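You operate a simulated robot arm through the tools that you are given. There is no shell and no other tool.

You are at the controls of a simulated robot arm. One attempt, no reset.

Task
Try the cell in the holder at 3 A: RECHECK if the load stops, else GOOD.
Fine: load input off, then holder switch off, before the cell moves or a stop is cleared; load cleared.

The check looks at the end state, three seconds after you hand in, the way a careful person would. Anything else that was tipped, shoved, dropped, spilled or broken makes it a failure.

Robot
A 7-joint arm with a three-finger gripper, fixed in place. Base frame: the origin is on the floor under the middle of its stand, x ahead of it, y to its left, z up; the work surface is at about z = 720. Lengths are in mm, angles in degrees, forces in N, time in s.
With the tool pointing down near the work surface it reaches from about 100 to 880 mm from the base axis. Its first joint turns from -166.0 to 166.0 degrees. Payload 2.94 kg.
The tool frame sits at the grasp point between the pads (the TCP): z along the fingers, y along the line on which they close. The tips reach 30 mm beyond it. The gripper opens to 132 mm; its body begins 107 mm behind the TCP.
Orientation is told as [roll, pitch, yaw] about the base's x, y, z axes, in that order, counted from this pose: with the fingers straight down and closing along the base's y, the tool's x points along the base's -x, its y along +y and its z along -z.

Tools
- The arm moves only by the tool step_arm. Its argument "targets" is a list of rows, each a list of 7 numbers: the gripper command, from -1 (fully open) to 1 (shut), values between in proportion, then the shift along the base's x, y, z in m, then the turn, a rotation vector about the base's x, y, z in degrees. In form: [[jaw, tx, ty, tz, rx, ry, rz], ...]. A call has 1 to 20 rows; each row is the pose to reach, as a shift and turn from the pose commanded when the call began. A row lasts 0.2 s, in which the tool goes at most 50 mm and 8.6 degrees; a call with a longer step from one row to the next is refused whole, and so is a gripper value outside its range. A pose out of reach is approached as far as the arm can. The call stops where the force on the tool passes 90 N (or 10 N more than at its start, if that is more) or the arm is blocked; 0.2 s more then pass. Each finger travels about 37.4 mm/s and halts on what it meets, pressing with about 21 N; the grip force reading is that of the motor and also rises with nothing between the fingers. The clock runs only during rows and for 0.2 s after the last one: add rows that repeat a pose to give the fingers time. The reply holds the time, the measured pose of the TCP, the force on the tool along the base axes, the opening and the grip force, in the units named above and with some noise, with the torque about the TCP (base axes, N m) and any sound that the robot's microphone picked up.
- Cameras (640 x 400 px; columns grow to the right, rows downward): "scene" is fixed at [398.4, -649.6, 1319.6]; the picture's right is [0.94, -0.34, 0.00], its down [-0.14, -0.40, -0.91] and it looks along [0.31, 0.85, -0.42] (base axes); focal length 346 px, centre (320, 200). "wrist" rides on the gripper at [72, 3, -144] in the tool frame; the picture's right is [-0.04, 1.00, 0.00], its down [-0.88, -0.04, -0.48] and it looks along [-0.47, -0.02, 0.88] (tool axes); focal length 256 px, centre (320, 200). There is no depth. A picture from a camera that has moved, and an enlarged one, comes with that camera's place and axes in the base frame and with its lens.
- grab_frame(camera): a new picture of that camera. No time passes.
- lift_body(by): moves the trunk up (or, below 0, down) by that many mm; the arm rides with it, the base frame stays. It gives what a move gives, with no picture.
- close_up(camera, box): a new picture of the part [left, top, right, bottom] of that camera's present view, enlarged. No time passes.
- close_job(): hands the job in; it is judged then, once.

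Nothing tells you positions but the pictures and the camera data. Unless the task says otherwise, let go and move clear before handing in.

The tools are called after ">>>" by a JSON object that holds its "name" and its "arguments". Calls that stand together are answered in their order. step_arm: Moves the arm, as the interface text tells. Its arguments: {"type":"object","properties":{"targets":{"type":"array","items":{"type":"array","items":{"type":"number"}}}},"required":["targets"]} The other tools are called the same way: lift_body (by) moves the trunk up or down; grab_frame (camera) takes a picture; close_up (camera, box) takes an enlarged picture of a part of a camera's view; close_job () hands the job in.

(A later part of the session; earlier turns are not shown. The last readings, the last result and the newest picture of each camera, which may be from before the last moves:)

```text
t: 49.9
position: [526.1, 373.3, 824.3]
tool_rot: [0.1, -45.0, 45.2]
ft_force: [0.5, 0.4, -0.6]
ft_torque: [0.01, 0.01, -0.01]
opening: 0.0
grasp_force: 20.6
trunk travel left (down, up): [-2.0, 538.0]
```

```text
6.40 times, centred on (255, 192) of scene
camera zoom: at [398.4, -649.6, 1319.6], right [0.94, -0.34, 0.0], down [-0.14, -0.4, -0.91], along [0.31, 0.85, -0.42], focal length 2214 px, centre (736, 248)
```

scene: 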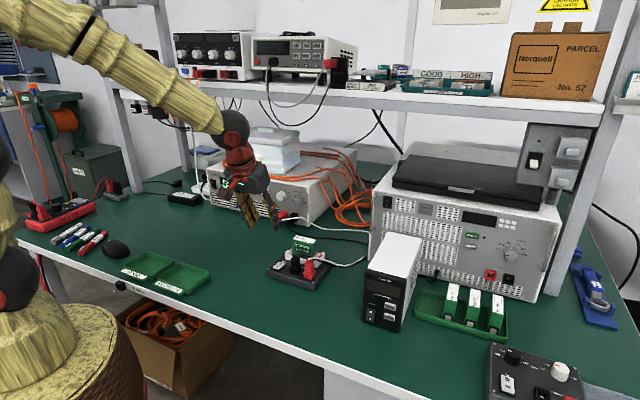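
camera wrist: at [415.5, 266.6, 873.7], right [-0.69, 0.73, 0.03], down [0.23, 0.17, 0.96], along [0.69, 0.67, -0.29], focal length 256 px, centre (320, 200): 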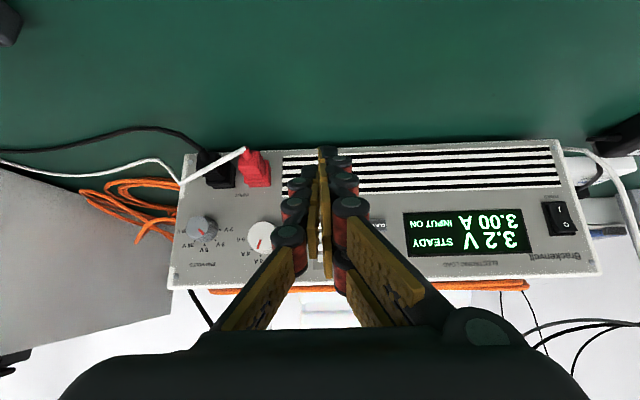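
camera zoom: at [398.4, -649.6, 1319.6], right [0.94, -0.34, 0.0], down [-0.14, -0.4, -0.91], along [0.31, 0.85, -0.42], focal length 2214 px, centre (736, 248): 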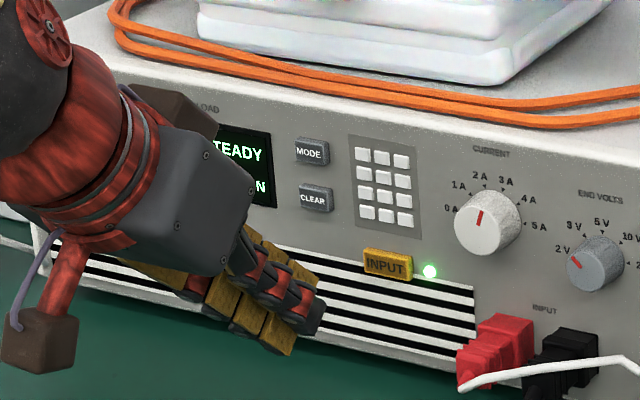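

Load is drawing 3.00 A at 3.2 V, INPUT ON. I'll hold still and let time pass, watching whether the load stops.

>>> {"name": "step_arm", "arguments": {"targets": [[1, 0, 0, 0, 0, 0, 0], [1, 0, 0, 0, 0, 0, 0], [1, 0, 0, 0, 0, 0, 0], [1, 0, 0, 0, 0, 0, 0], [1, 0, 0, 0, 0, 0, 0], [1, 0, 0, 0, 0, 0, 0], [1, 0, 0, 0, 0, 0, 0], [1, 0, 0, 0, 0, 0, 0], [1, 0, 0, 0, 0, 0, 0], [1, 0, 0, 0, 0, 0, 0]]}}

>>> {"name": "close_up", "arguments": {"camera": "wrist", "box": [390, 190, 590, 280]}}

```text
t: 52.1
position: [525.6, 374.1, 824.7]
tool_rot: [0.1, -45.1, 45.1]
ft_force: [0.7, 0.6, 0.9]
ft_torque: [-0.05, 0.05, 0.01]
opening: 0.0
grasp_force: 20.9
trunk travel left (down, up): [-2.0, 538.0]
```

```text
3.20 times, centred on (490, 235) of wrist
camera zoom: at [415.6, 266.5, 873.8], right [-0.69, 0.73, 0.03], down [0.23, 0.17, 0.96], along [0.69, 0.67, -0.28], focal length 819 px, centre (-224, 88)
```

zoom: 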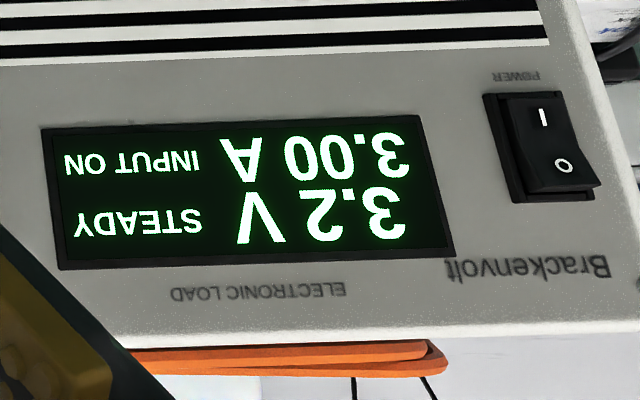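

>>> {"name": "step_arm", "arguments": {"targets": [[1, 0, 0, 0, 0, 0, 0], [1, 0, 0, 0, 0, 0, 0], [1, 0, 0, 0, 0, 0, 0], [1, 0, 0, 0, 0, 0, 0], [1, 0, 0, 0, 0, 0, 0], [1, 0, 0, 0, 0, 0, 0], [1, 0, 0, 0, 0, 0, 0], [1, 0, 0, 0, 0, 0, 0], [1, 0, 0, 0, 0, 0, 0], [1, 0, 0, 0, 0, 0, 0], [1, 0, 0, 0, 0, 0, 0], [1, 0, 0, 0, 0, 0, 0], [1, 0, 0, 0, 0, 0, 0], [1, 0, 0, 0, 0, 0, 0], [1, 0, 0, 0, 0, 0, 0], [1, 0, 0, 0, 0, 0, 0], [1, 0, 0, 0, 0, 0, 0], [1, 0, 0, 0, 0, 0, 0], [1, 0, 0, 0, 0, 0, 0], [1, 0, 0, 0, 0, 0, 0]]}}

>>> {"name": "close_up", "arguments": {"camera": "wrist", "box": [390, 190, 590, 280]}}

```text
t: 56.3
position: [526.1, 373.6, 823.5]
tool_rot: [0.1, -45.2, 45.2]
ft_force: [-0.1, -0.6, 0.1]
ft_torque: [0.01, 0.01, 0.0]
opening: 0.0
grasp_force: 21.0
trunk travel left (down, up): [-2.0, 538.0]
```

```text
3.20 times, centred on (490, 235) of wrist
camera zoom: at [415.6, 266.5, 873.8], right [-0.69, 0.73, 0.03], down [0.23, 0.17, 0.96], along [0.69, 0.67, -0.28], focal length 819 px, centre (-224, 88)
```

zoom: 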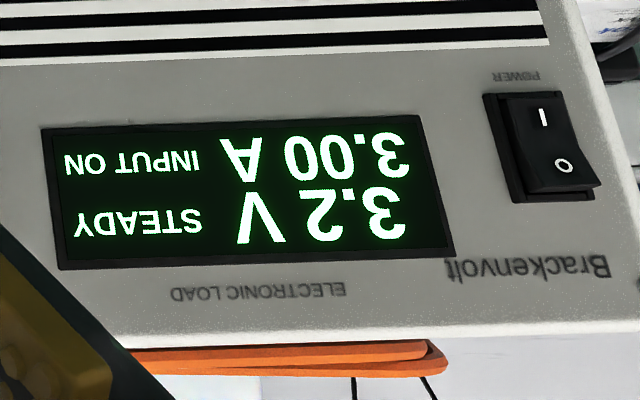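

Steady at 3.2 V / 3.00 A after ~7 s; I'll keep waiting to be fair to the test.

>>> {"name": "step_arm", "arguments": {"targets": [[1, 0, 0, 0, 0, 0, 0], [1, 0, 0, 0, 0, 0, 0], [1, 0, 0, 0, 0, 0, 0], [1, 0, 0, 0, 0, 0, 0], [1, 0, 0, 0, 0, 0, 0], [1, 0, 0, 0, 0, 0, 0], [1, 0, 0, 0, 0, 0, 0], [1, 0, 0, 0, 0, 0, 0], [1, 0, 0, 0, 0, 0, 0], [1, 0, 0, 0, 0, 0, 0], [1, 0, 0, 0, 0, 0, 0], [1, 0, 0, 0, 0, 0, 0], [1, 0, 0, 0, 0, 0, 0], [1, 0, 0, 0, 0, 0, 0], [1, 0, 0, 0, 0, 0, 0], [1, 0, 0, 0, 0, 0, 0], [1, 0, 0, 0, 0, 0, 0], [1, 0, 0, 0, 0, 0, 0], [1, 0, 0, 0, 0, 0, 0], [1, 0, 0, 0, 0, 0, 0]]}}

>>> {"name": "close_up", "arguments": {"camera": "wrist", "box": [390, 190, 590, 280]}}

>>> {"name": "step_arm", "arguments": {"targets": [[1, 0, 0, 0, 0, 0, 0], [1, 0, 0, 0, 0, 0, 0], [1, 0, 0, 0, 0, 0, 0], [1, 0, 0, 0, 0, 0, 0], [1, 0, 0, 0, 0, 0, 0], [1, 0, 0, 0, 0, 0, 0], [1, 0, 0, 0, 0, 0, 0], [1, 0, 0, 0, 0, 0, 0], [1, 0, 0, 0, 0, 0, 0], [1, 0, 0, 0, 0, 0, 0], [1, 0, 0, 0, 0, 0, 0], [1, 0, 0, 0, 0, 0, 0], [1, 0, 0, 0, 0, 0, 0], [1, 0, 0, 0, 0, 0, 0], [1, 0, 0, 0, 0, 0, 0], [1, 0, 0, 0, 0, 0, 0], [1, 0, 0, 0, 0, 0, 0], [1, 0, 0, 0, 0, 0, 0], [1, 0, 0, 0, 0, 0, 0], [1, 0, 0, 0, 0, 0, 0]]}}

>>> {"name": "close_up", "arguments": {"camera": "wrist", "box": [390, 190, 590, 280]}}

```text
t: 60.5
position: [525.5, 375.1, 824.2]
tool_rot: [0.1, -45.1, 45.2]
ft_force: [-0.3, 0.3, 0.1]
ft_torque: [0.0, -0.01, 0.0]
opening: 0.0
grasp_force: 21.4
trunk travel left (down, up): [-2.0, 538.0]
```

```text
3.20 times, centred on (490, 235) of wrist
camera zoom: at [415.6, 266.5, 873.8], right [-0.69, 0.73, 0.03], down [0.23, 0.17, 0.96], along [0.69, 0.67, -0.28], focal length 819 px, centre (-224, 88)
```

zoom: 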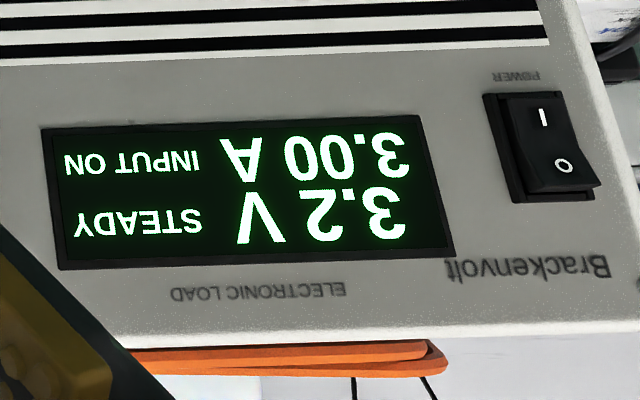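

```text
t: 64.7
position: [524.7, 375.4, 823.2]
tool_rot: [0.1, -45.1, 45.2]
ft_force: [-0.1, 0.4, 0.0]
ft_torque: [0.04, 0.02, 0.0]
opening: 0.0
grasp_force: 21.0
trunk travel left (down, up): [-2.0, 538.0]
```

```text
3.20 times, centred on (490, 235) of wrist
camera zoom: at [415.6, 266.5, 873.8], right [-0.69, 0.73, 0.03], down [0.23, 0.17, 0.96], along [0.69, 0.67, -0.28], focal length 819 px, centre (-224, 88)
```

zoom: 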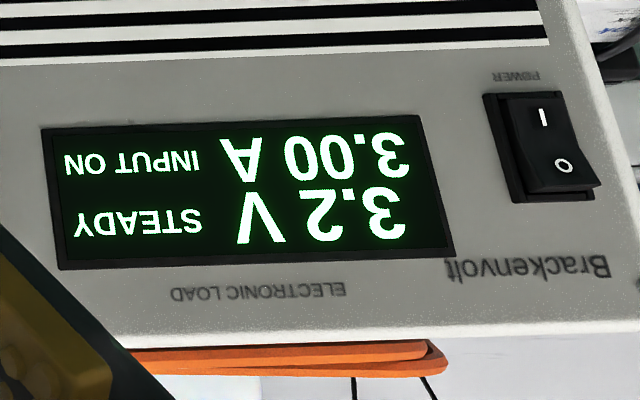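

>>> {"name": "step_arm", "arguments": {"targets": [[1, 0, 0, 0, 0, 0, 0], [1, 0, 0, 0, 0, 0, 0], [1, 0, 0, 0, 0, 0, 0], [1, 0, 0, 0, 0, 0, 0], [1, 0, 0, 0, 0, 0, 0], [1, 0, 0, 0, 0, 0, 0], [1, 0, 0, 0, 0, 0, 0], [1, 0, 0, 0, 0, 0, 0], [1, 0, 0, 0, 0, 0, 0], [1, 0, 0, 0, 0, 0, 0], [1, 0, 0, 0, 0, 0, 0], [1, 0, 0, 0, 0, 0, 0], [1, 0, 0, 0, 0, 0, 0], [1, 0, 0, 0, 0, 0, 0], [1, 0, 0, 0, 0, 0, 0], [1, 0, 0, 0, 0, 0, 0], [1, 0, 0, 0, 0, 0, 0], [1, 0, 0, 0, 0, 0, 0], [1, 0, 0, 0, 0, 0, 0], [1, 0, 0, 0, 0, 0, 0]]}}

>>> {"name": "step_arm", "arguments": {"targets": [[1, 0, 0, 0, 0, 0, 0], [1, 0, 0, 0, 0, 0, 0], [1, 0, 0, 0, 0, 0, 0], [1, 0, 0, 0, 0, 0, 0], [1, 0, 0, 0, 0, 0, 0], [1, 0, 0, 0, 0, 0, 0], [1, 0, 0, 0, 0, 0, 0], [1, 0, 0, 0, 0, 0, 0], [1, 0, 0, 0, 0, 0, 0], [1, 0, 0, 0, 0, 0, 0], [1, 0, 0, 0, 0, 0, 0], [1, 0, 0, 0, 0, 0, 0], [1, 0, 0, 0, 0, 0, 0], [1, 0, 0, 0, 0, 0, 0], [1, 0, 0, 0, 0, 0, 0], [1, 0, 0, 0, 0, 0, 0], [1, 0, 0, 0, 0, 0, 0], [1, 0, 0, 0, 0, 0, 0], [1, 0, 0, 0, 0, 0, 0], [1, 0, 0, 0, 0, 0, 0]]}}

>>> {"name": "step_arm", "arguments": {"targets": [[1, 0, 0, 0, 0, 0, 0], [1, 0, 0, 0, 0, 0, 0], [1, 0, 0, 0, 0, 0, 0], [1, 0, 0, 0, 0, 0, 0], [1, 0, 0, 0, 0, 0, 0], [1, 0, 0, 0, 0, 0, 0], [1, 0, 0, 0, 0, 0, 0], [1, 0, 0, 0, 0, 0, 0], [1, 0, 0, 0, 0, 0, 0], [1, 0, 0, 0, 0, 0, 0], [1, 0, 0, 0, 0, 0, 0], [1, 0, 0, 0, 0, 0, 0], [1, 0, 0, 0, 0, 0, 0], [1, 0, 0, 0, 0, 0, 0], [1, 0, 0, 0, 0, 0, 0], [1, 0, 0, 0, 0, 0, 0], [1, 0, 0, 0, 0, 0, 0], [1, 0, 0, 0, 0, 0, 0], [1, 0, 0, 0, 0, 0, 0], [1, 0, 0, 0, 0, 0, 0]]}}

>>> {"name": "close_up", "arguments": {"camera": "wrist", "box": [390, 190, 590, 280]}}

```text
t: 68.9
position: [526.2, 374.7, 824.5]
tool_rot: [0.1, -45.1, 45.2]
ft_force: [-0.1, 0.7, 0.7]
ft_torque: [0.03, 0.02, -0.02]
opening: 0.0
grasp_force: 20.6
trunk travel left (down, up): [-2.0, 538.0]
```

```text
t: 73.1
position: [526.2, 374.3, 822.3]
tool_rot: [0.1, -45.1, 45.2]
ft_force: [-0.4, 0.0, 0.2]
ft_torque: [-0.01, 0.01, 0.01]
opening: 0.0
grasp_force: 21.0
trunk travel left (down, up): [-2.0, 538.0]
```

```text
t: 77.3
position: [526.2, 374.0, 824.0]
tool_rot: [0.0, -45.0, 45.2]
ft_force: [-0.1, -0.1, 0.5]
ft_torque: [0.04, -0.01, 0.02]
opening: 0.0
grasp_force: 21.0
trunk travel left (down, up): [-2.0, 538.0]
```

```text
3.20 times, centred on (490, 235) of wrist
camera zoom: at [415.6, 266.5, 873.8], right [-0.69, 0.73, 0.03], down [0.23, 0.17, 0.96], along [0.69, 0.67, -0.28], focal length 819 px, centre (-224, 88)
```

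zoom: 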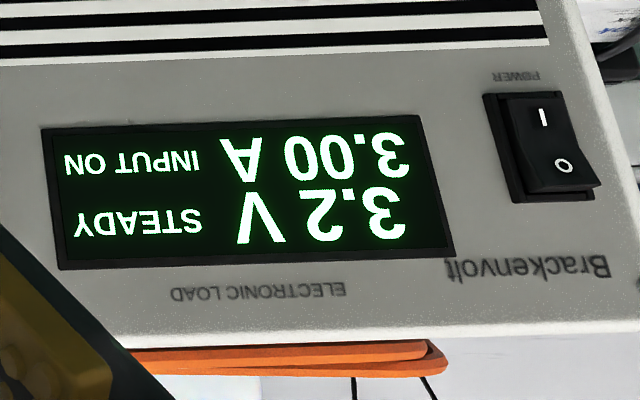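

>>> {"name": "step_arm", "arguments": {"targets": [[1, 0, 0, 0, 0, 0, 0], [1, 0, 0, 0, 0, 0, 0], [1, 0, 0, 0, 0, 0, 0], [1, 0, 0, 0, 0, 0, 0], [1, 0, 0, 0, 0, 0, 0], [1, 0, 0, 0, 0, 0, 0], [1, 0, 0, 0, 0, 0, 0], [1, 0, 0, 0, 0, 0, 0], [1, 0, 0, 0, 0, 0, 0], [1, 0, 0, 0, 0, 0, 0], [1, 0, 0, 0, 0, 0, 0], [1, 0, 0, 0, 0, 0, 0], [1, 0, 0, 0, 0, 0, 0], [1, 0, 0, 0, 0, 0, 0], [1, 0, 0, 0, 0, 0, 0], [1, 0, 0, 0, 0, 0, 0], [1, 0, 0, 0, 0, 0, 0], [1, 0, 0, 0, 0, 0, 0], [1, 0, 0, 0, 0, 0, 0], [1, 0, 0, 0, 0, 0, 0]]}}

>>> {"name": "step_arm", "arguments": {"targets": [[1, 0, 0, 0, 0, 0, 0], [1, 0, 0, 0, 0, 0, 0], [1, 0, 0, 0, 0, 0, 0], [1, 0, 0, 0, 0, 0, 0], [1, 0, 0, 0, 0, 0, 0], [1, 0, 0, 0, 0, 0, 0], [1, 0, 0, 0, 0, 0, 0], [1, 0, 0, 0, 0, 0, 0], [1, 0, 0, 0, 0, 0, 0], [1, 0, 0, 0, 0, 0, 0], [1, 0, 0, 0, 0, 0, 0], [1, 0, 0, 0, 0, 0, 0], [1, 0, 0, 0, 0, 0, 0], [1, 0, 0, 0, 0, 0, 0], [1, 0, 0, 0, 0, 0, 0], [1, 0, 0, 0, 0, 0, 0], [1, 0, 0, 0, 0, 0, 0], [1, 0, 0, 0, 0, 0, 0], [1, 0, 0, 0, 0, 0, 0], [1, 0, 0, 0, 0, 0, 0]]}}

>>> {"name": "step_arm", "arguments": {"targets": [[1, 0, 0, 0, 0, 0, 0], [1, 0, 0, 0, 0, 0, 0], [1, 0, 0, 0, 0, 0, 0], [1, 0, 0, 0, 0, 0, 0], [1, 0, 0, 0, 0, 0, 0], [1, 0, 0, 0, 0, 0, 0], [1, 0, 0, 0, 0, 0, 0], [1, 0, 0, 0, 0, 0, 0], [1, 0, 0, 0, 0, 0, 0], [1, 0, 0, 0, 0, 0, 0], [1, 0, 0, 0, 0, 0, 0], [1, 0, 0, 0, 0, 0, 0], [1, 0, 0, 0, 0, 0, 0], [1, 0, 0, 0, 0, 0, 0], [1, 0, 0, 0, 0, 0, 0], [1, 0, 0, 0, 0, 0, 0], [1, 0, 0, 0, 0, 0, 0], [1, 0, 0, 0, 0, 0, 0], [1, 0, 0, 0, 0, 0, 0], [1, 0, 0, 0, 0, 0, 0]]}}

>>> {"name": "step_arm", "arguments": {"targets": [[1, 0, 0, 0, 0, 0, 0], [1, 0, 0, 0, 0, 0, 0], [1, 0, 0, 0, 0, 0, 0], [1, 0, 0, 0, 0, 0, 0], [1, 0, 0, 0, 0, 0, 0], [1, 0, 0, 0, 0, 0, 0], [1, 0, 0, 0, 0, 0, 0], [1, 0, 0, 0, 0, 0, 0], [1, 0, 0, 0, 0, 0, 0], [1, 0, 0, 0, 0, 0, 0], [1, 0, 0, 0, 0, 0, 0], [1, 0, 0, 0, 0, 0, 0], [1, 0, 0, 0, 0, 0, 0], [1, 0, 0, 0, 0, 0, 0], [1, 0, 0, 0, 0, 0, 0], [1, 0, 0, 0, 0, 0, 0], [1, 0, 0, 0, 0, 0, 0], [1, 0, 0, 0, 0, 0, 0], [1, 0, 0, 0, 0, 0, 0], [1, 0, 0, 0, 0, 0, 0]]}}

>>> {"name": "close_up", "arguments": {"camera": "wrist", "box": [390, 190, 590, 280]}}

>>> {"name": "close_up", "arguments": {"camera": "scene", "box": [205, 165, 305, 220]}}

```text
t: 81.5
position: [526.2, 374.8, 825.9]
tool_rot: [0.1, -45.1, 45.2]
ft_force: [-0.2, -0.3, -0.2]
ft_torque: [0.0, 0.0, 0.0]
opening: 0.0
grasp_force: 21.0
trunk travel left (down, up): [-2.0, 538.0]
```

```text
t: 85.7
position: [525.8, 373.4, 823.6]
tool_rot: [0.1, -45.1, 45.1]
ft_force: [0.2, 0.7, 0.3]
ft_torque: [0.03, 0.0, 0.03]
opening: 0.0
grasp_force: 20.9
trunk travel left (down, up): [-2.0, 538.0]
```

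```text
t: 89.9
position: [526.0, 374.2, 824.2]
tool_rot: [0.1, -45.2, 45.2]
ft_force: [-0.2, -0.2, 0.1]
ft_torque: [0.01, 0.0, -0.01]
opening: 0.0
grasp_force: 20.7
trunk travel left (down, up): [-2.0, 538.0]
```

```text
t: 94.1
position: [525.1, 375.8, 823.7]
tool_rot: [0.2, -45.1, 45.2]
ft_force: [-0.4, -0.7, 0.3]
ft_torque: [0.05, -0.02, 0.0]
opening: 0.1
grasp_force: 20.9
trunk travel left (down, up): [-2.0, 538.0]
```

```text
3.20 times, centred on (490, 235) of wrist
camera zoom: at [415.6, 266.5, 873.8], right [-0.69, 0.73, 0.03], down [0.23, 0.17, 0.96], along [0.69, 0.67, -0.28], focal length 819 px, centre (-224, 88)
```

zoom: 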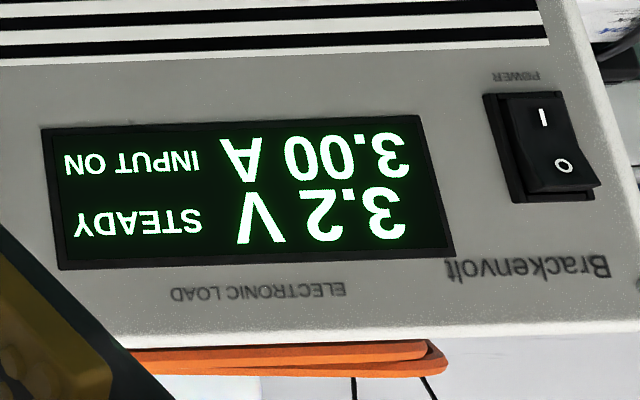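

```text
6.40 times, centred on (255, 192) of scene
camera zoom: at [398.4, -649.6, 1319.6], right [0.94, -0.34, 0.0], down [-0.14, -0.4, -0.91], along [0.31, 0.85, -0.42], focal length 2214 px, centre (736, 248)
```

zoom: 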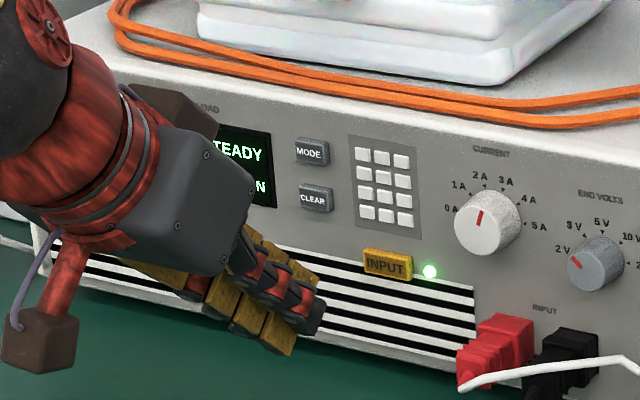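

45 s at 3.00 A and 3.2 V with no stop: the cell is GOOD. Now I'll press INPUT again to switch the load off.

>>> {"name": "step_arm", "arguments": {"targets": [[1, 0.02, 0.02, -0.02, 0, 0, 0], [1, 0.04, 0.04, -0.03, 0, 0, 0], [1, 0.049, 0.049, -0.03, 0, 0, 0], [1, 0.052, 0.052, -0.03, 0, 0, 0], [1, 0.054, 0.054, -0.03, 0, 0, 0], [1, 0.055, 0.055, -0.03, 0, 0, 0]]}}

>>> {"name": "close_up", "arguments": {"camera": "scene", "box": [205, 165, 305, 220]}}

```text
t: 95.5
position: [579.5, 429.4, 794.9]
tool_rot: [0.2, -44.9, 45.1]
ft_force: [-3.6, -2.7, 0.4]
ft_torque: [-0.04, -0.02, 0.05]
opening: 0.1
grasp_force: 20.8
trunk travel left (down, up): [-2.0, 538.0]
heard: click
```

```text
6.40 times, centred on (255, 192) of scene
camera zoom: at [398.4, -649.6, 1319.6], right [0.94, -0.34, 0.0], down [-0.14, -0.4, -0.91], along [0.31, 0.85, -0.42], focal length 2214 px, centre (736, 248)
```

zoom: 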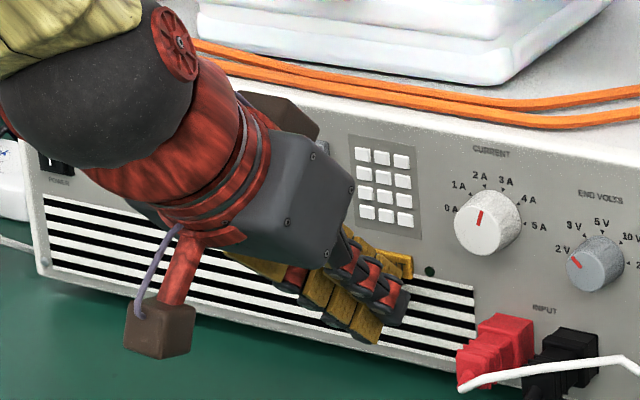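

LED is off. Back away and confirm on the display.

>>> {"name": "step_arm", "arguments": {"targets": [[1, -0.01, -0.01, 0, 0, 0, 0], [1, -0.03, -0.03, 0.01, 0, 0, 0], [1, -0.055, -0.055, 0.03, 0, 0, 0], [1, -0.055, -0.055, 0.03, 0, 0, 0]]}}

>>> {"name": "grab_frame", "arguments": {"camera": "wrist"}}

>>> {"name": "close_up", "arguments": {"camera": "wrist", "box": [390, 190, 590, 280]}}

```text
t: 96.5
position: [524.3, 375.6, 824.6]
tool_rot: [0.1, -45.0, 45.2]
ft_force: [0.2, -0.4, -1.1]
ft_torque: [-0.01, 0.02, 0.02]
opening: 0.2
grasp_force: 20.7
trunk travel left (down, up): [-2.0, 538.0]
```

```text
taken
camera wrist: at [414.6, 267.7, 874.1], right [-0.69, 0.73, 0.03], down [0.23, 0.17, 0.96], along [0.69, 0.67, -0.28], focal length 256 px, centre (320, 200)
```

wrist: 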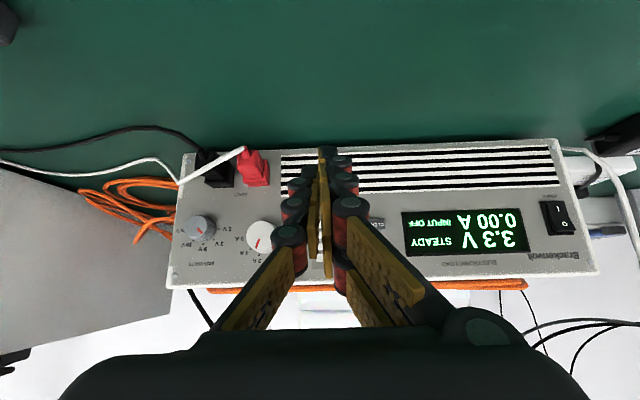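

```text
3.20 times, centred on (490, 235) of wrist
camera zoom: at [414.6, 267.7, 874.1], right [-0.69, 0.73, 0.03], down [0.23, 0.17, 0.96], along [0.69, 0.67, -0.28], focal length 819 px, centre (-224, 88)
```

zoom: 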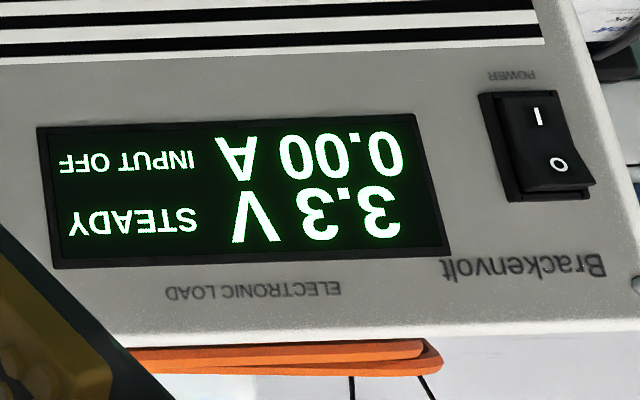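

Load shows INPUT OFF, 0.00 A, 3.3 V. Next the holder switch: I'll go above the TEST rocker with the tool vertical and the thumb over the O half.

>>> {"name": "step_arm", "arguments": {"targets": [[1, 0, -0.01, 0.03, 0, 0, 0], [0.7, 0, -0.03, 0.06, 0, 0, 0], [0.4, 0.003, -0.06, 0.08, -5.33, 5.27, 0], [0.09, 0.006, -0.095, 0.085, -10.67, 10.53, 0], [0.09, 0.01, -0.13, 0.085, -16, 15.8, 0], [0.09, 0.014, -0.165, 0.08, -21.3, 21.07, 0], [0.09, 0.018, -0.195, 0.077, -26.67, 26.33, 0], [0.09, 0.0196, -0.2075, 0.07, -32, 31.6, 0], [0.09, 0.0196, -0.2075, 0.03, -32, 31.6, 0], [0.09, 0.0196, -0.2075, 0, -32, 31.6, 0], [0.09, 0.0196, -0.2075, 0, -32, 31.6, 0]]}}

>>> {"name": "grab_frame", "arguments": {"camera": "wrist"}}

>>> {"name": "close_up", "arguments": {"camera": "scene", "box": [260, 220, 330, 285]}}

```text
t: 98.9
position: [536.7, 167.0, 845.3]
tool_rot: [5.7, -11.3, 45.1]
ft_force: [-1.5, 0.4, 0.9]
ft_torque: [0.04, 0.02, -0.01]
opening: 60.0
grasp_force: 0.0
out of reach, approached as far as the arm can: row 3, 6, 7, 8, 9, 10, 11
trunk travel left (down, up): [-2.0, 538.0]
```

```text
taken
camera wrist: at [474.5, 87.6, 970.5], right [-0.69, 0.72, 0.11], down [0.6, 0.49, 0.63], along [0.4, 0.5, -0.77], focal length 256 px, centre (320, 200)
```

wrist: 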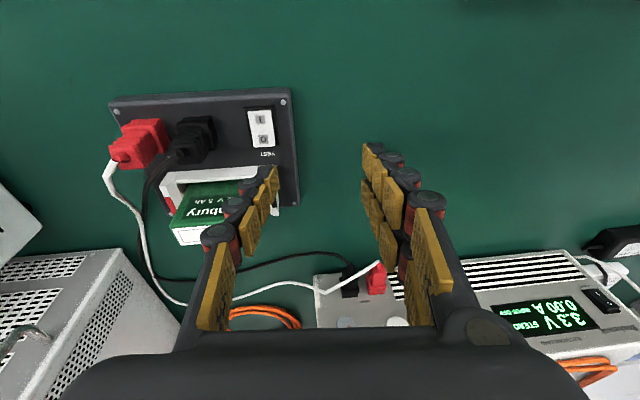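

```text
6.15 times, centred on (295, 252) of scene
camera zoom: at [398.4, -649.6, 1319.6], right [0.94, -0.34, 0.0], down [-0.14, -0.4, -0.91], along [0.31, 0.85, -0.42], focal length 2129 px, centre (474, -123)
```

zoom: 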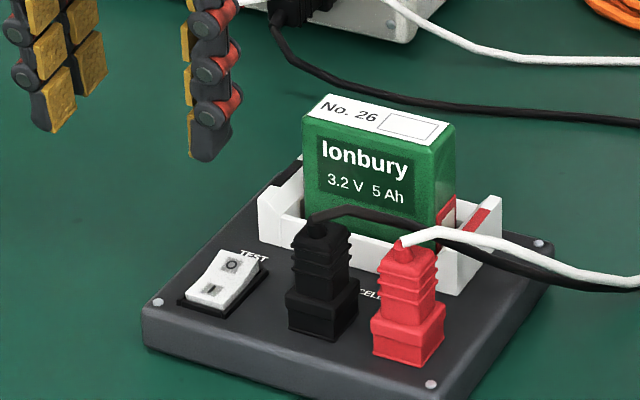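

The vertical pose hit a limit with the trunk this low, so I'll use a 35° forward pitch instead, which also clears the cradle behind the switch.

>>> {"name": "step_arm", "arguments": {"targets": [[0.09, 0, 0, 0, 1.19, -4.97, -0.98], [0.09, 0, 0, 0, 2.38, -9.94, -1.95], [0.09, 0, 0, 0, 2.38, -9.94, -1.95]]}}

```text
t: 99.7
position: [536.9, 167.4, 845.6]
tool_rot: [0.3, -20.0, 44.6]
ft_force: [0.0, 0.3, -0.1]
ft_torque: [0.01, -0.01, 0.0]
opening: 60.1
grasp_force: 0.0
trunk travel left (down, up): [-2.0, 538.0]
```

>>> {"name": "step_arm", "arguments": {"targets": [[0.09, 0.0001, -0.003, -0.007, 5.33, -5.27, 0.3], [0.09, 0.0003, -0.006, -0.02, 10.67, -10.55, 0.6], [0.09, 0.0003, -0.006, -0.02, 10.67, -10.55, 0.6]]}}

>>> {"name": "grab_frame", "arguments": {"camera": "wrist"}}

>>> {"name": "close_up", "arguments": {"camera": "wrist", "box": [210, 110, 330, 210]}}

>>> {"name": "close_up", "arguments": {"camera": "scene", "box": [265, 235, 310, 280]}}

```text
t: 100.5
position: [535.8, 162.0, 825.0]
tool_rot: [0.3, -35.0, 45.1]
ft_force: [-0.3, 0.3, -0.9]
ft_torque: [0.03, 0.0, 0.03]
opening: 60.3
grasp_force: 0.1
trunk travel left (down, up): [-2.0, 538.0]
```

```text
taken
camera wrist: at [434.1, 61.0, 900.2], right [-0.69, 0.73, 0.03], down [0.34, 0.29, 0.89], along [0.64, 0.62, -0.45], focal length 256 px, centre (320, 200)
```

wrist: 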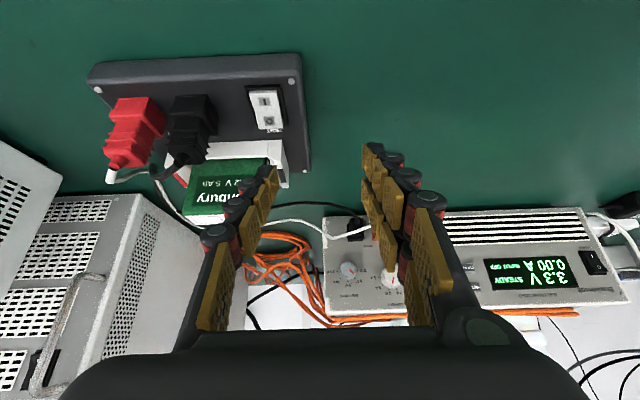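

```text
4.00 times, centred on (270, 160) of wrist
camera zoom: at [434.1, 61.0, 900.2], right [-0.69, 0.73, 0.03], down [0.34, 0.29, 0.89], along [0.64, 0.62, -0.45], focal length 1024 px, centre (520, 360)
```

zoom: 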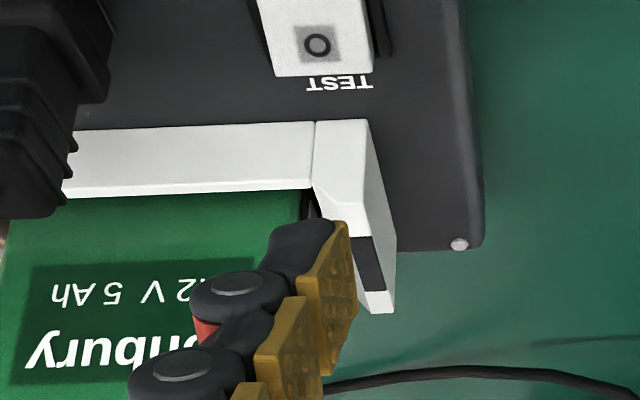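

```text
8.89 times, centred on (288, 258) of scene
camera zoom: at [398.4, -649.6, 1319.6], right [0.94, -0.34, 0.0], down [-0.14, -0.4, -0.91], along [0.31, 0.85, -0.42], focal length 3075 px, centre (609, -311)
```

zoom: 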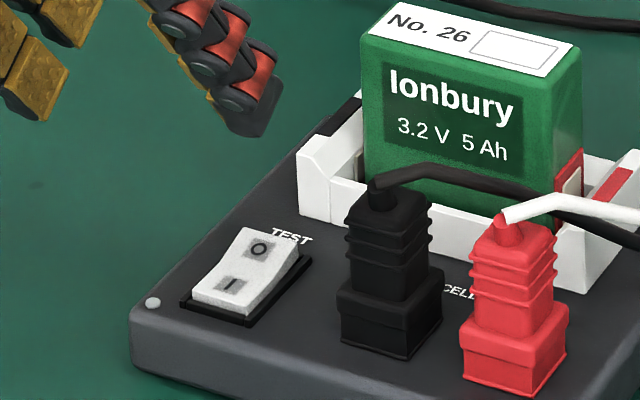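

The cradle front is at F≈530, giving ample clearance. Descending the thumb onto the O half.

>>> {"name": "step_arm", "arguments": {"targets": [[0.09, 0.0025, 0.0004, -0.015, 0, 0, 0], [0.09, 0.0025, 0.0004, -0.03, 0, 0, 0], [0.09, 0.0025, 0.0004, -0.036, 0, 0, 0], [0.09, 0.0025, 0.0004, -0.039, 0, 0, 0], [0.09, 0.0025, 0.0004, -0.041, 0, 0, 0], [0.09, 0.0025, 0.0004, -0.043, 0, 0, 0]]}}

>>> {"name": "close_up", "arguments": {"camera": "scene", "box": [265, 235, 310, 280]}}

>>> {"name": "close_up", "arguments": {"camera": "wrist", "box": [210, 110, 330, 210]}}

```text
t: 101.9
position: [537.5, 162.8, 780.7]
tool_rot: [0.4, -35.0, 45.3]
ft_force: [0.3, 0.6, 0.1]
ft_torque: [0.02, 0.0, 0.03]
opening: 59.8
grasp_force: 0.0
trunk travel left (down, up): [-2.0, 538.0]
```

```text
8.89 times, centred on (288, 258) of scene
camera zoom: at [398.4, -649.6, 1319.6], right [0.94, -0.34, 0.0], down [-0.14, -0.4, -0.91], along [0.31, 0.85, -0.42], focal length 3075 px, centre (609, -311)
```

zoom: 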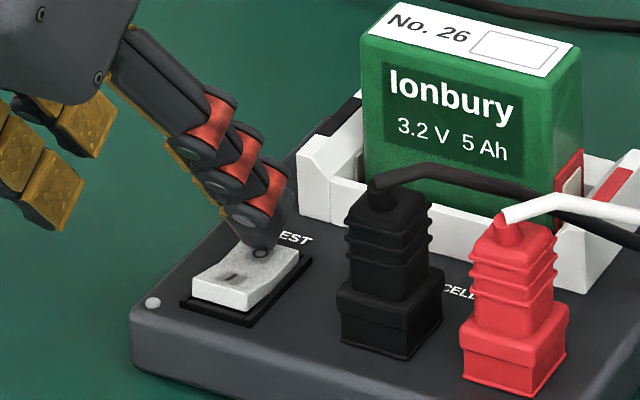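

```text
4.00 times, centred on (270, 160) of wrist
camera zoom: at [436.4, 62.1, 857.4], right [-0.69, 0.73, 0.03], down [0.34, 0.29, 0.89], along [0.64, 0.62, -0.45], focal length 1024 px, centre (520, 360)
```

zoom: 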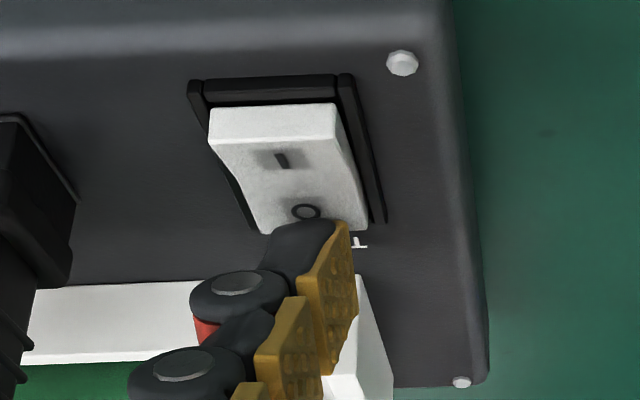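

The rocker has flipped (I end proud again). Lift to verify.

>>> {"name": "step_arm", "arguments": {"targets": [[0.09, 0, 0, 0.01, 0, 0, 0], [0.09, -0.005, -0.005, 0.04, 0, 0, 0], [0.09, -0.01, -0.01, 0.08, 0, 0, 0], [0.09, -0.01, -0.01, 0.12, 0, 0, 0], [0.09, -0.01, -0.01, 0.12, 0, 0, 0]]}}

>>> {"name": "grab_frame", "arguments": {"camera": "wrist"}}

>>> {"name": "close_up", "arguments": {"camera": "wrist", "box": [180, 50, 340, 180]}}

>>> {"name": "close_up", "arguments": {"camera": "scene", "box": [255, 220, 345, 290]}}

>>> {"name": "close_up", "arguments": {"camera": "scene", "box": [200, 160, 320, 230]}}

```text
t: 103.1
position: [529.3, 149.8, 903.9]
tool_rot: [0.2, -35.0, 45.2]
ft_force: [-0.6, -0.6, -0.3]
ft_torque: [0.0, -0.02, 0.01]
opening: 60.2
grasp_force: 0.1
trunk travel left (down, up): [-2.0, 538.0]
```

```text
taken
camera wrist: at [427.7, 49.7, 979.6], right [-0.69, 0.73, 0.03], down [0.34, 0.29, 0.89], along [0.64, 0.62, -0.45], focal length 256 px, centre (320, 200)
```

wrist: 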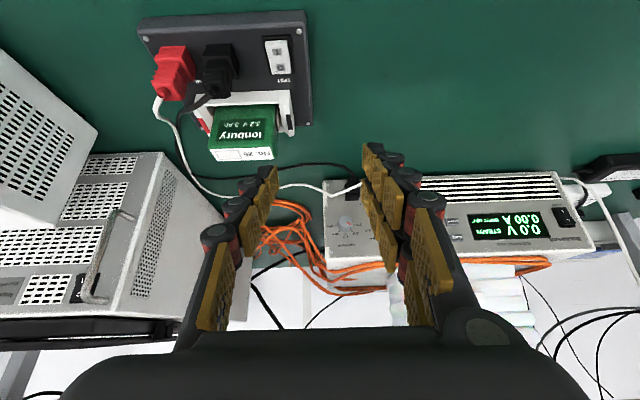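

```text
3.08 times, centred on (260, 115) of wrist
camera zoom: at [427.7, 49.7, 979.6], right [-0.69, 0.73, 0.03], down [0.34, 0.29, 0.89], along [0.64, 0.62, -0.45], focal length 788 px, centre (505, 462)
```

zoom: 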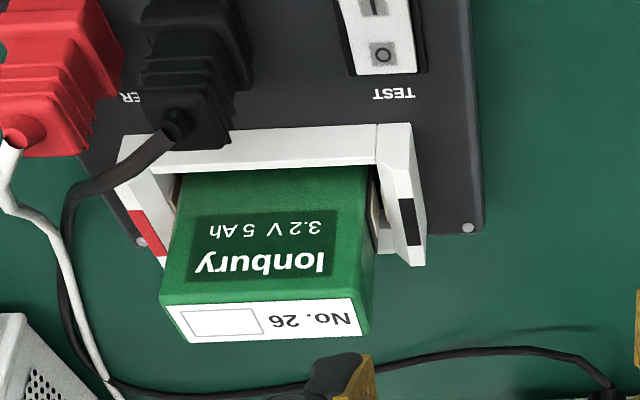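

```text
5.71 times, centred on (300, 255) of scene
camera zoom: at [398.4, -649.6, 1319.6], right [0.94, -0.34, 0.0], down [-0.14, -0.4, -0.91], along [0.31, 0.85, -0.42], focal length 1977 px, centre (434, -114)
```

zoom: 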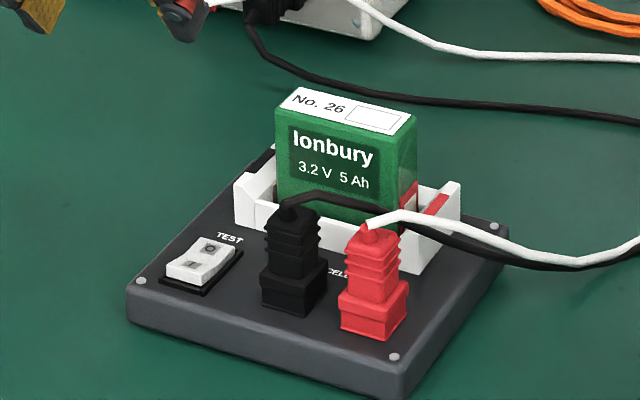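

```text
5.33 times, centred on (260, 195) of scene
camera zoom: at [398.4, -649.6, 1319.6], right [0.94, -0.34, 0.0], down [-0.14, -0.4, -0.91], along [0.31, 0.85, -0.42], focal length 1845 px, centre (640, 227)
```

zoom: 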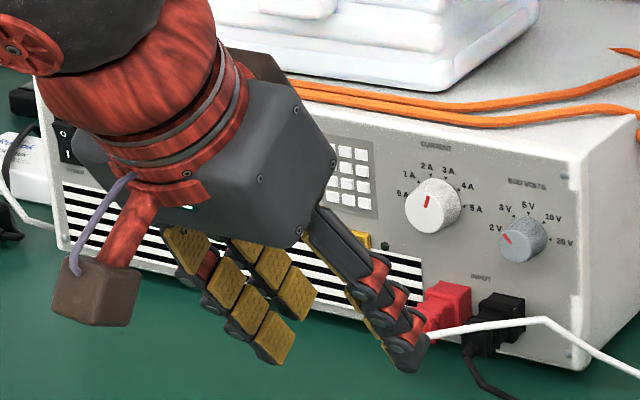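

TEST is off and the load reads 0.0 V / 0.00 A, INPUT OFF, so the cell may move. The cell (21 × 66 mm, top z ≈ 810) is centred at about (642, 146); the GOOD tray at about (220, 280). I'll raise the trunk 150 mm for top-down work and check the tray view.

>>> {"name": "lift_body", "arguments": {"by": 150}}

>>> {"name": "step_arm", "arguments": {"targets": [[0.09, -0.005, 0, 0, -4.74, 4.69, 0], [0.09, -0.01, 0, 0, -9.48, 9.37, 0], [0.09, -0.015, 0, 0, -14.2, 14.06, 0], [0.09, -0.02, 0, 0, -19, 18.7, 0], [0.09, -0.025, 0, 0, -24.8, 24.6, 0], [0.09, -0.025, 0, 0, -24.8, 24.6, 0]]}}

>>> {"name": "grab_frame", "arguments": {"camera": "scene"}}

```text
t: 104.8
position: [528.8, 149.8, 1052.4]
tool_rot: [0.4, -34.9, 45.2]
ft_force: [0.4, 0.9, 0.2]
ft_torque: [0.0, -0.04, 0.0]
opening: 60.0
grasp_force: 0.1
trunk travel left (down, up): [-152.0, 388.0]
```

```text
t: 106.2
position: [490.6, 148.2, 1015.1]
tool_rot: [8.6, -8.5, 44.4]
ft_force: [-0.4, 0.1, -0.6]
ft_torque: [-0.02, -0.03, -0.02]
opening: 60.3
grasp_force: 0.1
out of reach, approached as far as the arm can: row 3, 4, 5, 6
trunk travel left (down, up): [-152.0, 388.0]
```

```text
taken
```

scene: 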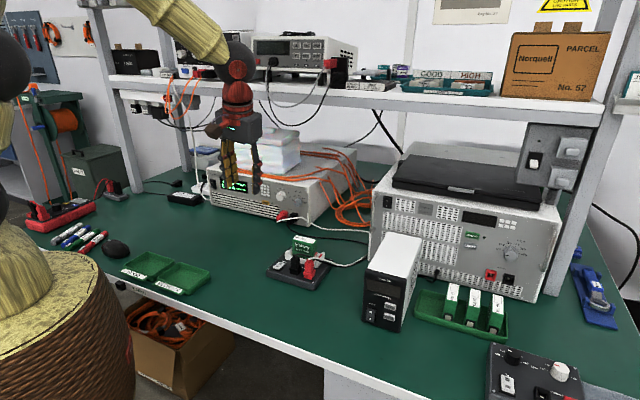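

The limit seems related to the yaw at this azimuth; I need yaw ≈ -45° for the cell grip anyway, so I'll yaw back and see if it frees up.

>>> {"name": "step_arm", "arguments": {"targets": [[0.09, 0, 0, 0, 0, 0, -8], [0.09, 0, 0, 0, 0, 0, -16], [0.09, 0, 0, 0, 0, 0, -24], [0.09, 0, 0, 0, 0, 0, -32], [0.09, 0, 0, 0, 0, 0, -40], [0.09, 0, 0, 0, 0, 0, -44.4], [0.09, 0, 0, 0, 0, 0, -44.4]]}}

```text
t: 107.8
position: [482.4, 98.1, 952.6]
tool_rot: [8.8, -8.7, 1.0]
ft_force: [-0.2, -0.4, 0.3]
ft_torque: [0.01, 0.0, 0.04]
opening: 59.9
grasp_force: 0.2
out of reach, approached as far as the arm can: row 3, 4, 5, 6, 7
trunk travel left (down, up): [-152.0, 388.0]
```

I think the wrist has folded past its straight-line singularity onto the wrong branch (joint at its limit). I'll unwind it: pitch strongly forward in the arm's own plane, align, then come back down straight.

>>> {"name": "step_arm", "arguments": {"targets": [[0.09, 0.02, 0.004, 0.005, 1.66, -8.17, 0], [0.09, 0.045, 0.009, 0.01, 3.32, -16.33, 0], [0.09, 0.07, 0.014, 0.01, 4.98, -24.5, 0], [0.09, 0.095, 0.019, 0.01, 6.63, -32.7, 0], [0.09, 0.12, 0.024, 0.01, 8.29, -40.8, 0], [0.09, 0.147, 0.03, 0.01, 9.95, -49, 0], [0.09, 0.147, 0.03, 0.01, 9.95, -49, 0]]}}

>>> {"name": "grab_frame", "arguments": {"camera": "scene"}}

```text
t: 109.4
position: [630.5, 127.1, 963.1]
tool_rot: [24.6, -57.2, -9.6]
ft_force: [0.3, -0.4, 0.2]
ft_torque: [-0.01, -0.01, -0.01]
opening: 60.1
grasp_force: 0.1
trunk travel left (down, up): [-152.0, 388.0]
```

```text
taken
```

scene: 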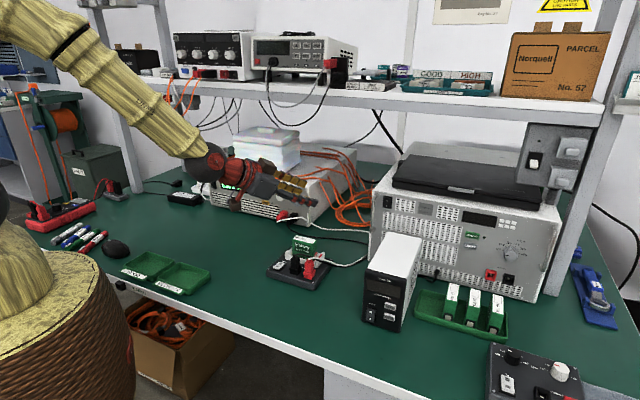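

Unwound. Now align the tool with the arm's plane and pitch back to straight down.

>>> {"name": "step_arm", "arguments": {"targets": [[0.09, 0, 0, 0, 0, 0, -3.8], [0.09, 0, 0, 0, 0, 0, -7.6], [0.09, 0, 0, 0, 0, 0, -7.6]]}}

>>> {"name": "step_arm", "arguments": {"targets": [[0.09, 0, 0, 0, -1.49, 7.35, 0], [0.09, 0, 0, 0, -2.98, 14.7, 0], [0.09, 0, 0, 0, -4.46, 22.05, 0], [0.09, 0, 0, 0, -5.95, 29.4, 0], [0.09, 0, 0, 0, -7.44, 36.75, 0], [0.09, 0, 0, 0, -8.93, 44.1, 0], [0.09, 0, 0, 0, -10.4, 51.45, 0], [0.09, 0, 0, 0, -11.9, 58.8, 0], [0.09, 0, 0, 0, -11.9, 58.8, 0]]}}

```text
t: 110.2
position: [629.2, 126.7, 962.5]
tool_rot: [24.6, -57.1, -17.1]
ft_force: [0.3, -0.4, -0.8]
ft_torque: [0.0, 0.0, -0.01]
opening: 59.9
grasp_force: 0.1
trunk travel left (down, up): [-152.0, 388.0]
```

```text
t: 112.2
position: [630.6, 126.3, 962.7]
tool_rot: [0.1, -0.4, -3.6]
ft_force: [0.3, 0.8, 0.0]
ft_torque: [-0.02, 0.01, 0.0]
opening: 60.1
grasp_force: 0.2
out of reach, approached as far as the arm can: row 4
trunk travel left (down, up): [-152.0, 388.0]
```

Straight down again on the good branch. Now yaw to -44.7° so the fingers close across the cell's thickness, above the cell.

>>> {"name": "step_arm", "arguments": {"targets": [[0.09, 0.002, 0.004, 0, 0, 0, -8.2], [0.09, 0.004, 0.008, -0.01, 0, 0, -16.4], [0.09, 0.006, 0.012, -0.02, 0, 0, -24.7], [0.09, 0.008, 0.016, -0.03, 0, 0, -32.9], [0.09, 0.011, 0.0195, -0.04, 0, 0, -41.1], [0.09, 0.011, 0.0195, -0.04, 0, 0, -41.1]]}}

>>> {"name": "grab_frame", "arguments": {"camera": "wrist"}}

>>> {"name": "close_up", "arguments": {"camera": "scene", "box": [220, 150, 380, 290]}}

```text
t: 113.6
position: [641.7, 146.6, 924.1]
tool_rot: [0.2, -0.5, -44.8]
ft_force: [-0.5, 0.0, 0.6]
ft_torque: [0.01, -0.01, -0.03]
opening: 60.1
grasp_force: 0.0
trunk travel left (down, up): [-152.0, 388.0]
```

```text
taken
camera wrist: at [591.5, 198.2, 1065.9], right [0.73, 0.68, 0.0], down [0.59, -0.65, 0.48], along [0.33, -0.35, -0.88], focal length 256 px, centre (320, 200)
```

wrist: 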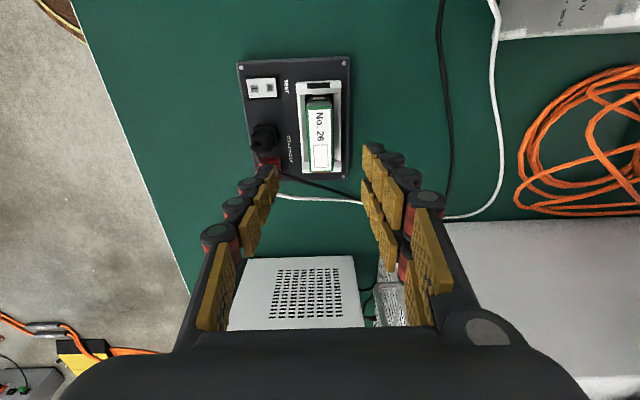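

```text
2.86 times, centred on (300, 220) of scene
camera zoom: at [398.4, -649.6, 1319.6], right [0.94, -0.34, 0.0], down [-0.14, -0.4, -0.91], along [0.31, 0.85, -0.42], focal length 988 px, centre (377, 143)
```

zoom: 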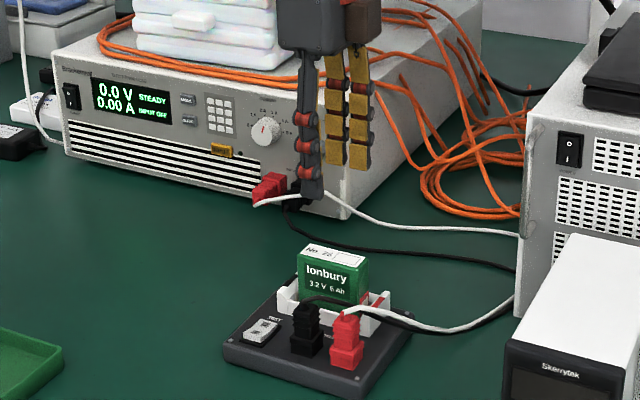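

>>> {"name": "close_up", "arguments": {"camera": "wrist", "box": [230, 50, 370, 200]}}

```text
2.67 times, centred on (300, 125) of wrist
camera zoom: at [591.5, 198.2, 1065.9], right [0.73, 0.68, 0.0], down [0.59, -0.65, 0.48], along [0.33, -0.35, -0.88], focal length 683 px, centre (373, 400)
```

zoom: 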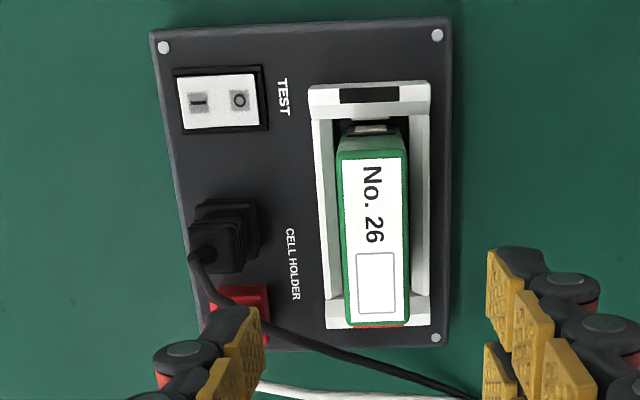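

The cell top is well located: centre (642, 147), 24.6 × 64 mm, and my TCP is right above it. I'll set a 42 mm opening and descend partway to verify clearances.

>>> {"name": "step_arm", "arguments": {"targets": [[0.36, 0, 0.0005, -0.02, -0.2, 0.5, 0], [0.36, 0, 0.0005, -0.045, -0.2, 0.5, 0], [0.36, 0, 0.0005, -0.064, -0.2, 0.5, 0], [0.36, 0, 0.0005, -0.064, -0.2, 0.5, 0]]}}

>>> {"name": "grab_frame", "arguments": {"camera": "wrist"}}

>>> {"name": "close_up", "arguments": {"camera": "scene", "box": [250, 190, 350, 280]}}

```text
t: 114.6
position: [641.9, 145.6, 858.3]
tool_rot: [-0.3, -0.2, -44.7]
ft_force: [-0.2, 0.2, -0.5]
ft_torque: [0.01, 0.02, -0.03]
opening: 42.6
grasp_force: 0.1
trunk travel left (down, up): [-152.0, 388.0]
```

```text
taken
camera wrist: at [593.1, 199.4, 1001.3], right [0.73, 0.68, -0.01], down [0.6, -0.64, 0.48], along [0.32, -0.35, -0.88], focal length 256 px, centre (320, 200)
```

wrist: 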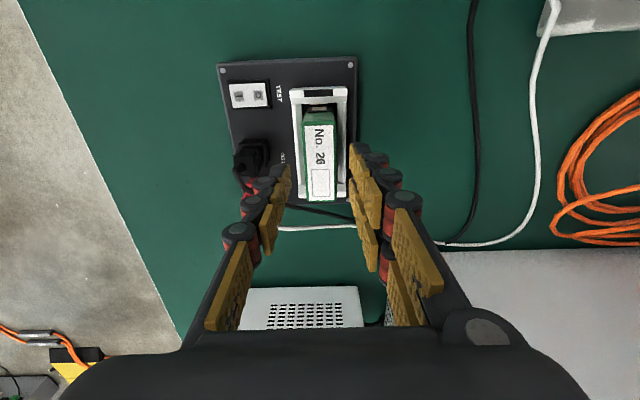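

```text
4.44 times, centred on (300, 235) of scene
camera zoom: at [398.4, -649.6, 1319.6], right [0.94, -0.34, 0.0], down [-0.14, -0.4, -0.91], along [0.31, 0.85, -0.42], focal length 1538 px, centre (409, 44)
```

zoom: 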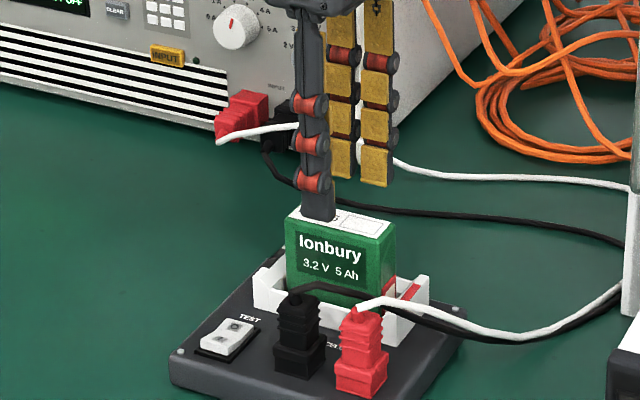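

Positions match prediction exactly. Descend so the fingers straddle the top ~28 mm of the cell.

>>> {"name": "step_arm", "arguments": {"targets": [[0.36, 0, 0.001, -0.015, 0, 0, 0], [0.36, 0, 0.001, -0.03, 0, 0, 0], [0.36, 0, 0.001, -0.046, 0, 0, 0], [0.36, 0, 0.001, -0.046, 0, 0, 0]]}}

>>> {"name": "close_up", "arguments": {"camera": "wrist", "box": [220, 70, 400, 250]}}

>>> {"name": "close_up", "arguments": {"camera": "scene", "box": [260, 210, 340, 280]}}

```text
t: 115.6
position: [641.7, 148.6, 814.9]
tool_rot: [-0.2, -0.2, -44.8]
ft_force: [-0.2, 0.2, -0.6]
ft_torque: [-0.01, 0.06, -0.02]
opening: 42.0
grasp_force: 0.0
trunk travel left (down, up): [-152.0, 388.0]
```

```text
2.22 times, centred on (310, 160) of wrist
camera zoom: at [593.3, 200.3, 956.9], right [0.73, 0.68, -0.01], down [0.6, -0.64, 0.48], along [0.32, -0.35, -0.88], focal length 569 px, centre (342, 289)
```

zoom: 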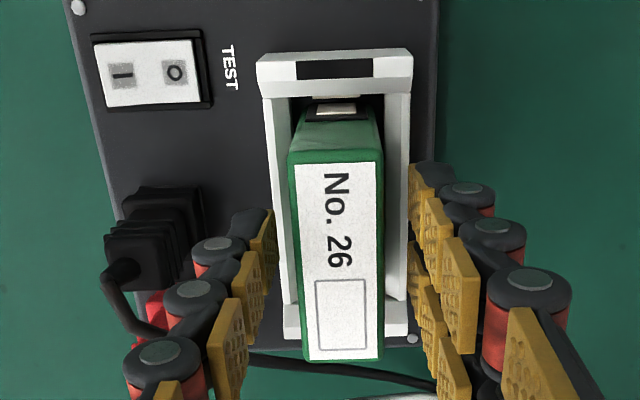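

```text
5.71 times, centred on (300, 245) of scene
camera zoom: at [398.4, -649.6, 1319.6], right [0.94, -0.34, 0.0], down [-0.14, -0.4, -0.91], along [0.31, 0.85, -0.42], focal length 1977 px, centre (434, -57)
```

zoom: 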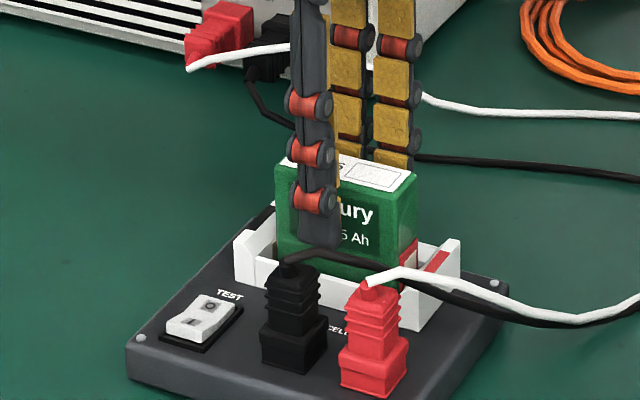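

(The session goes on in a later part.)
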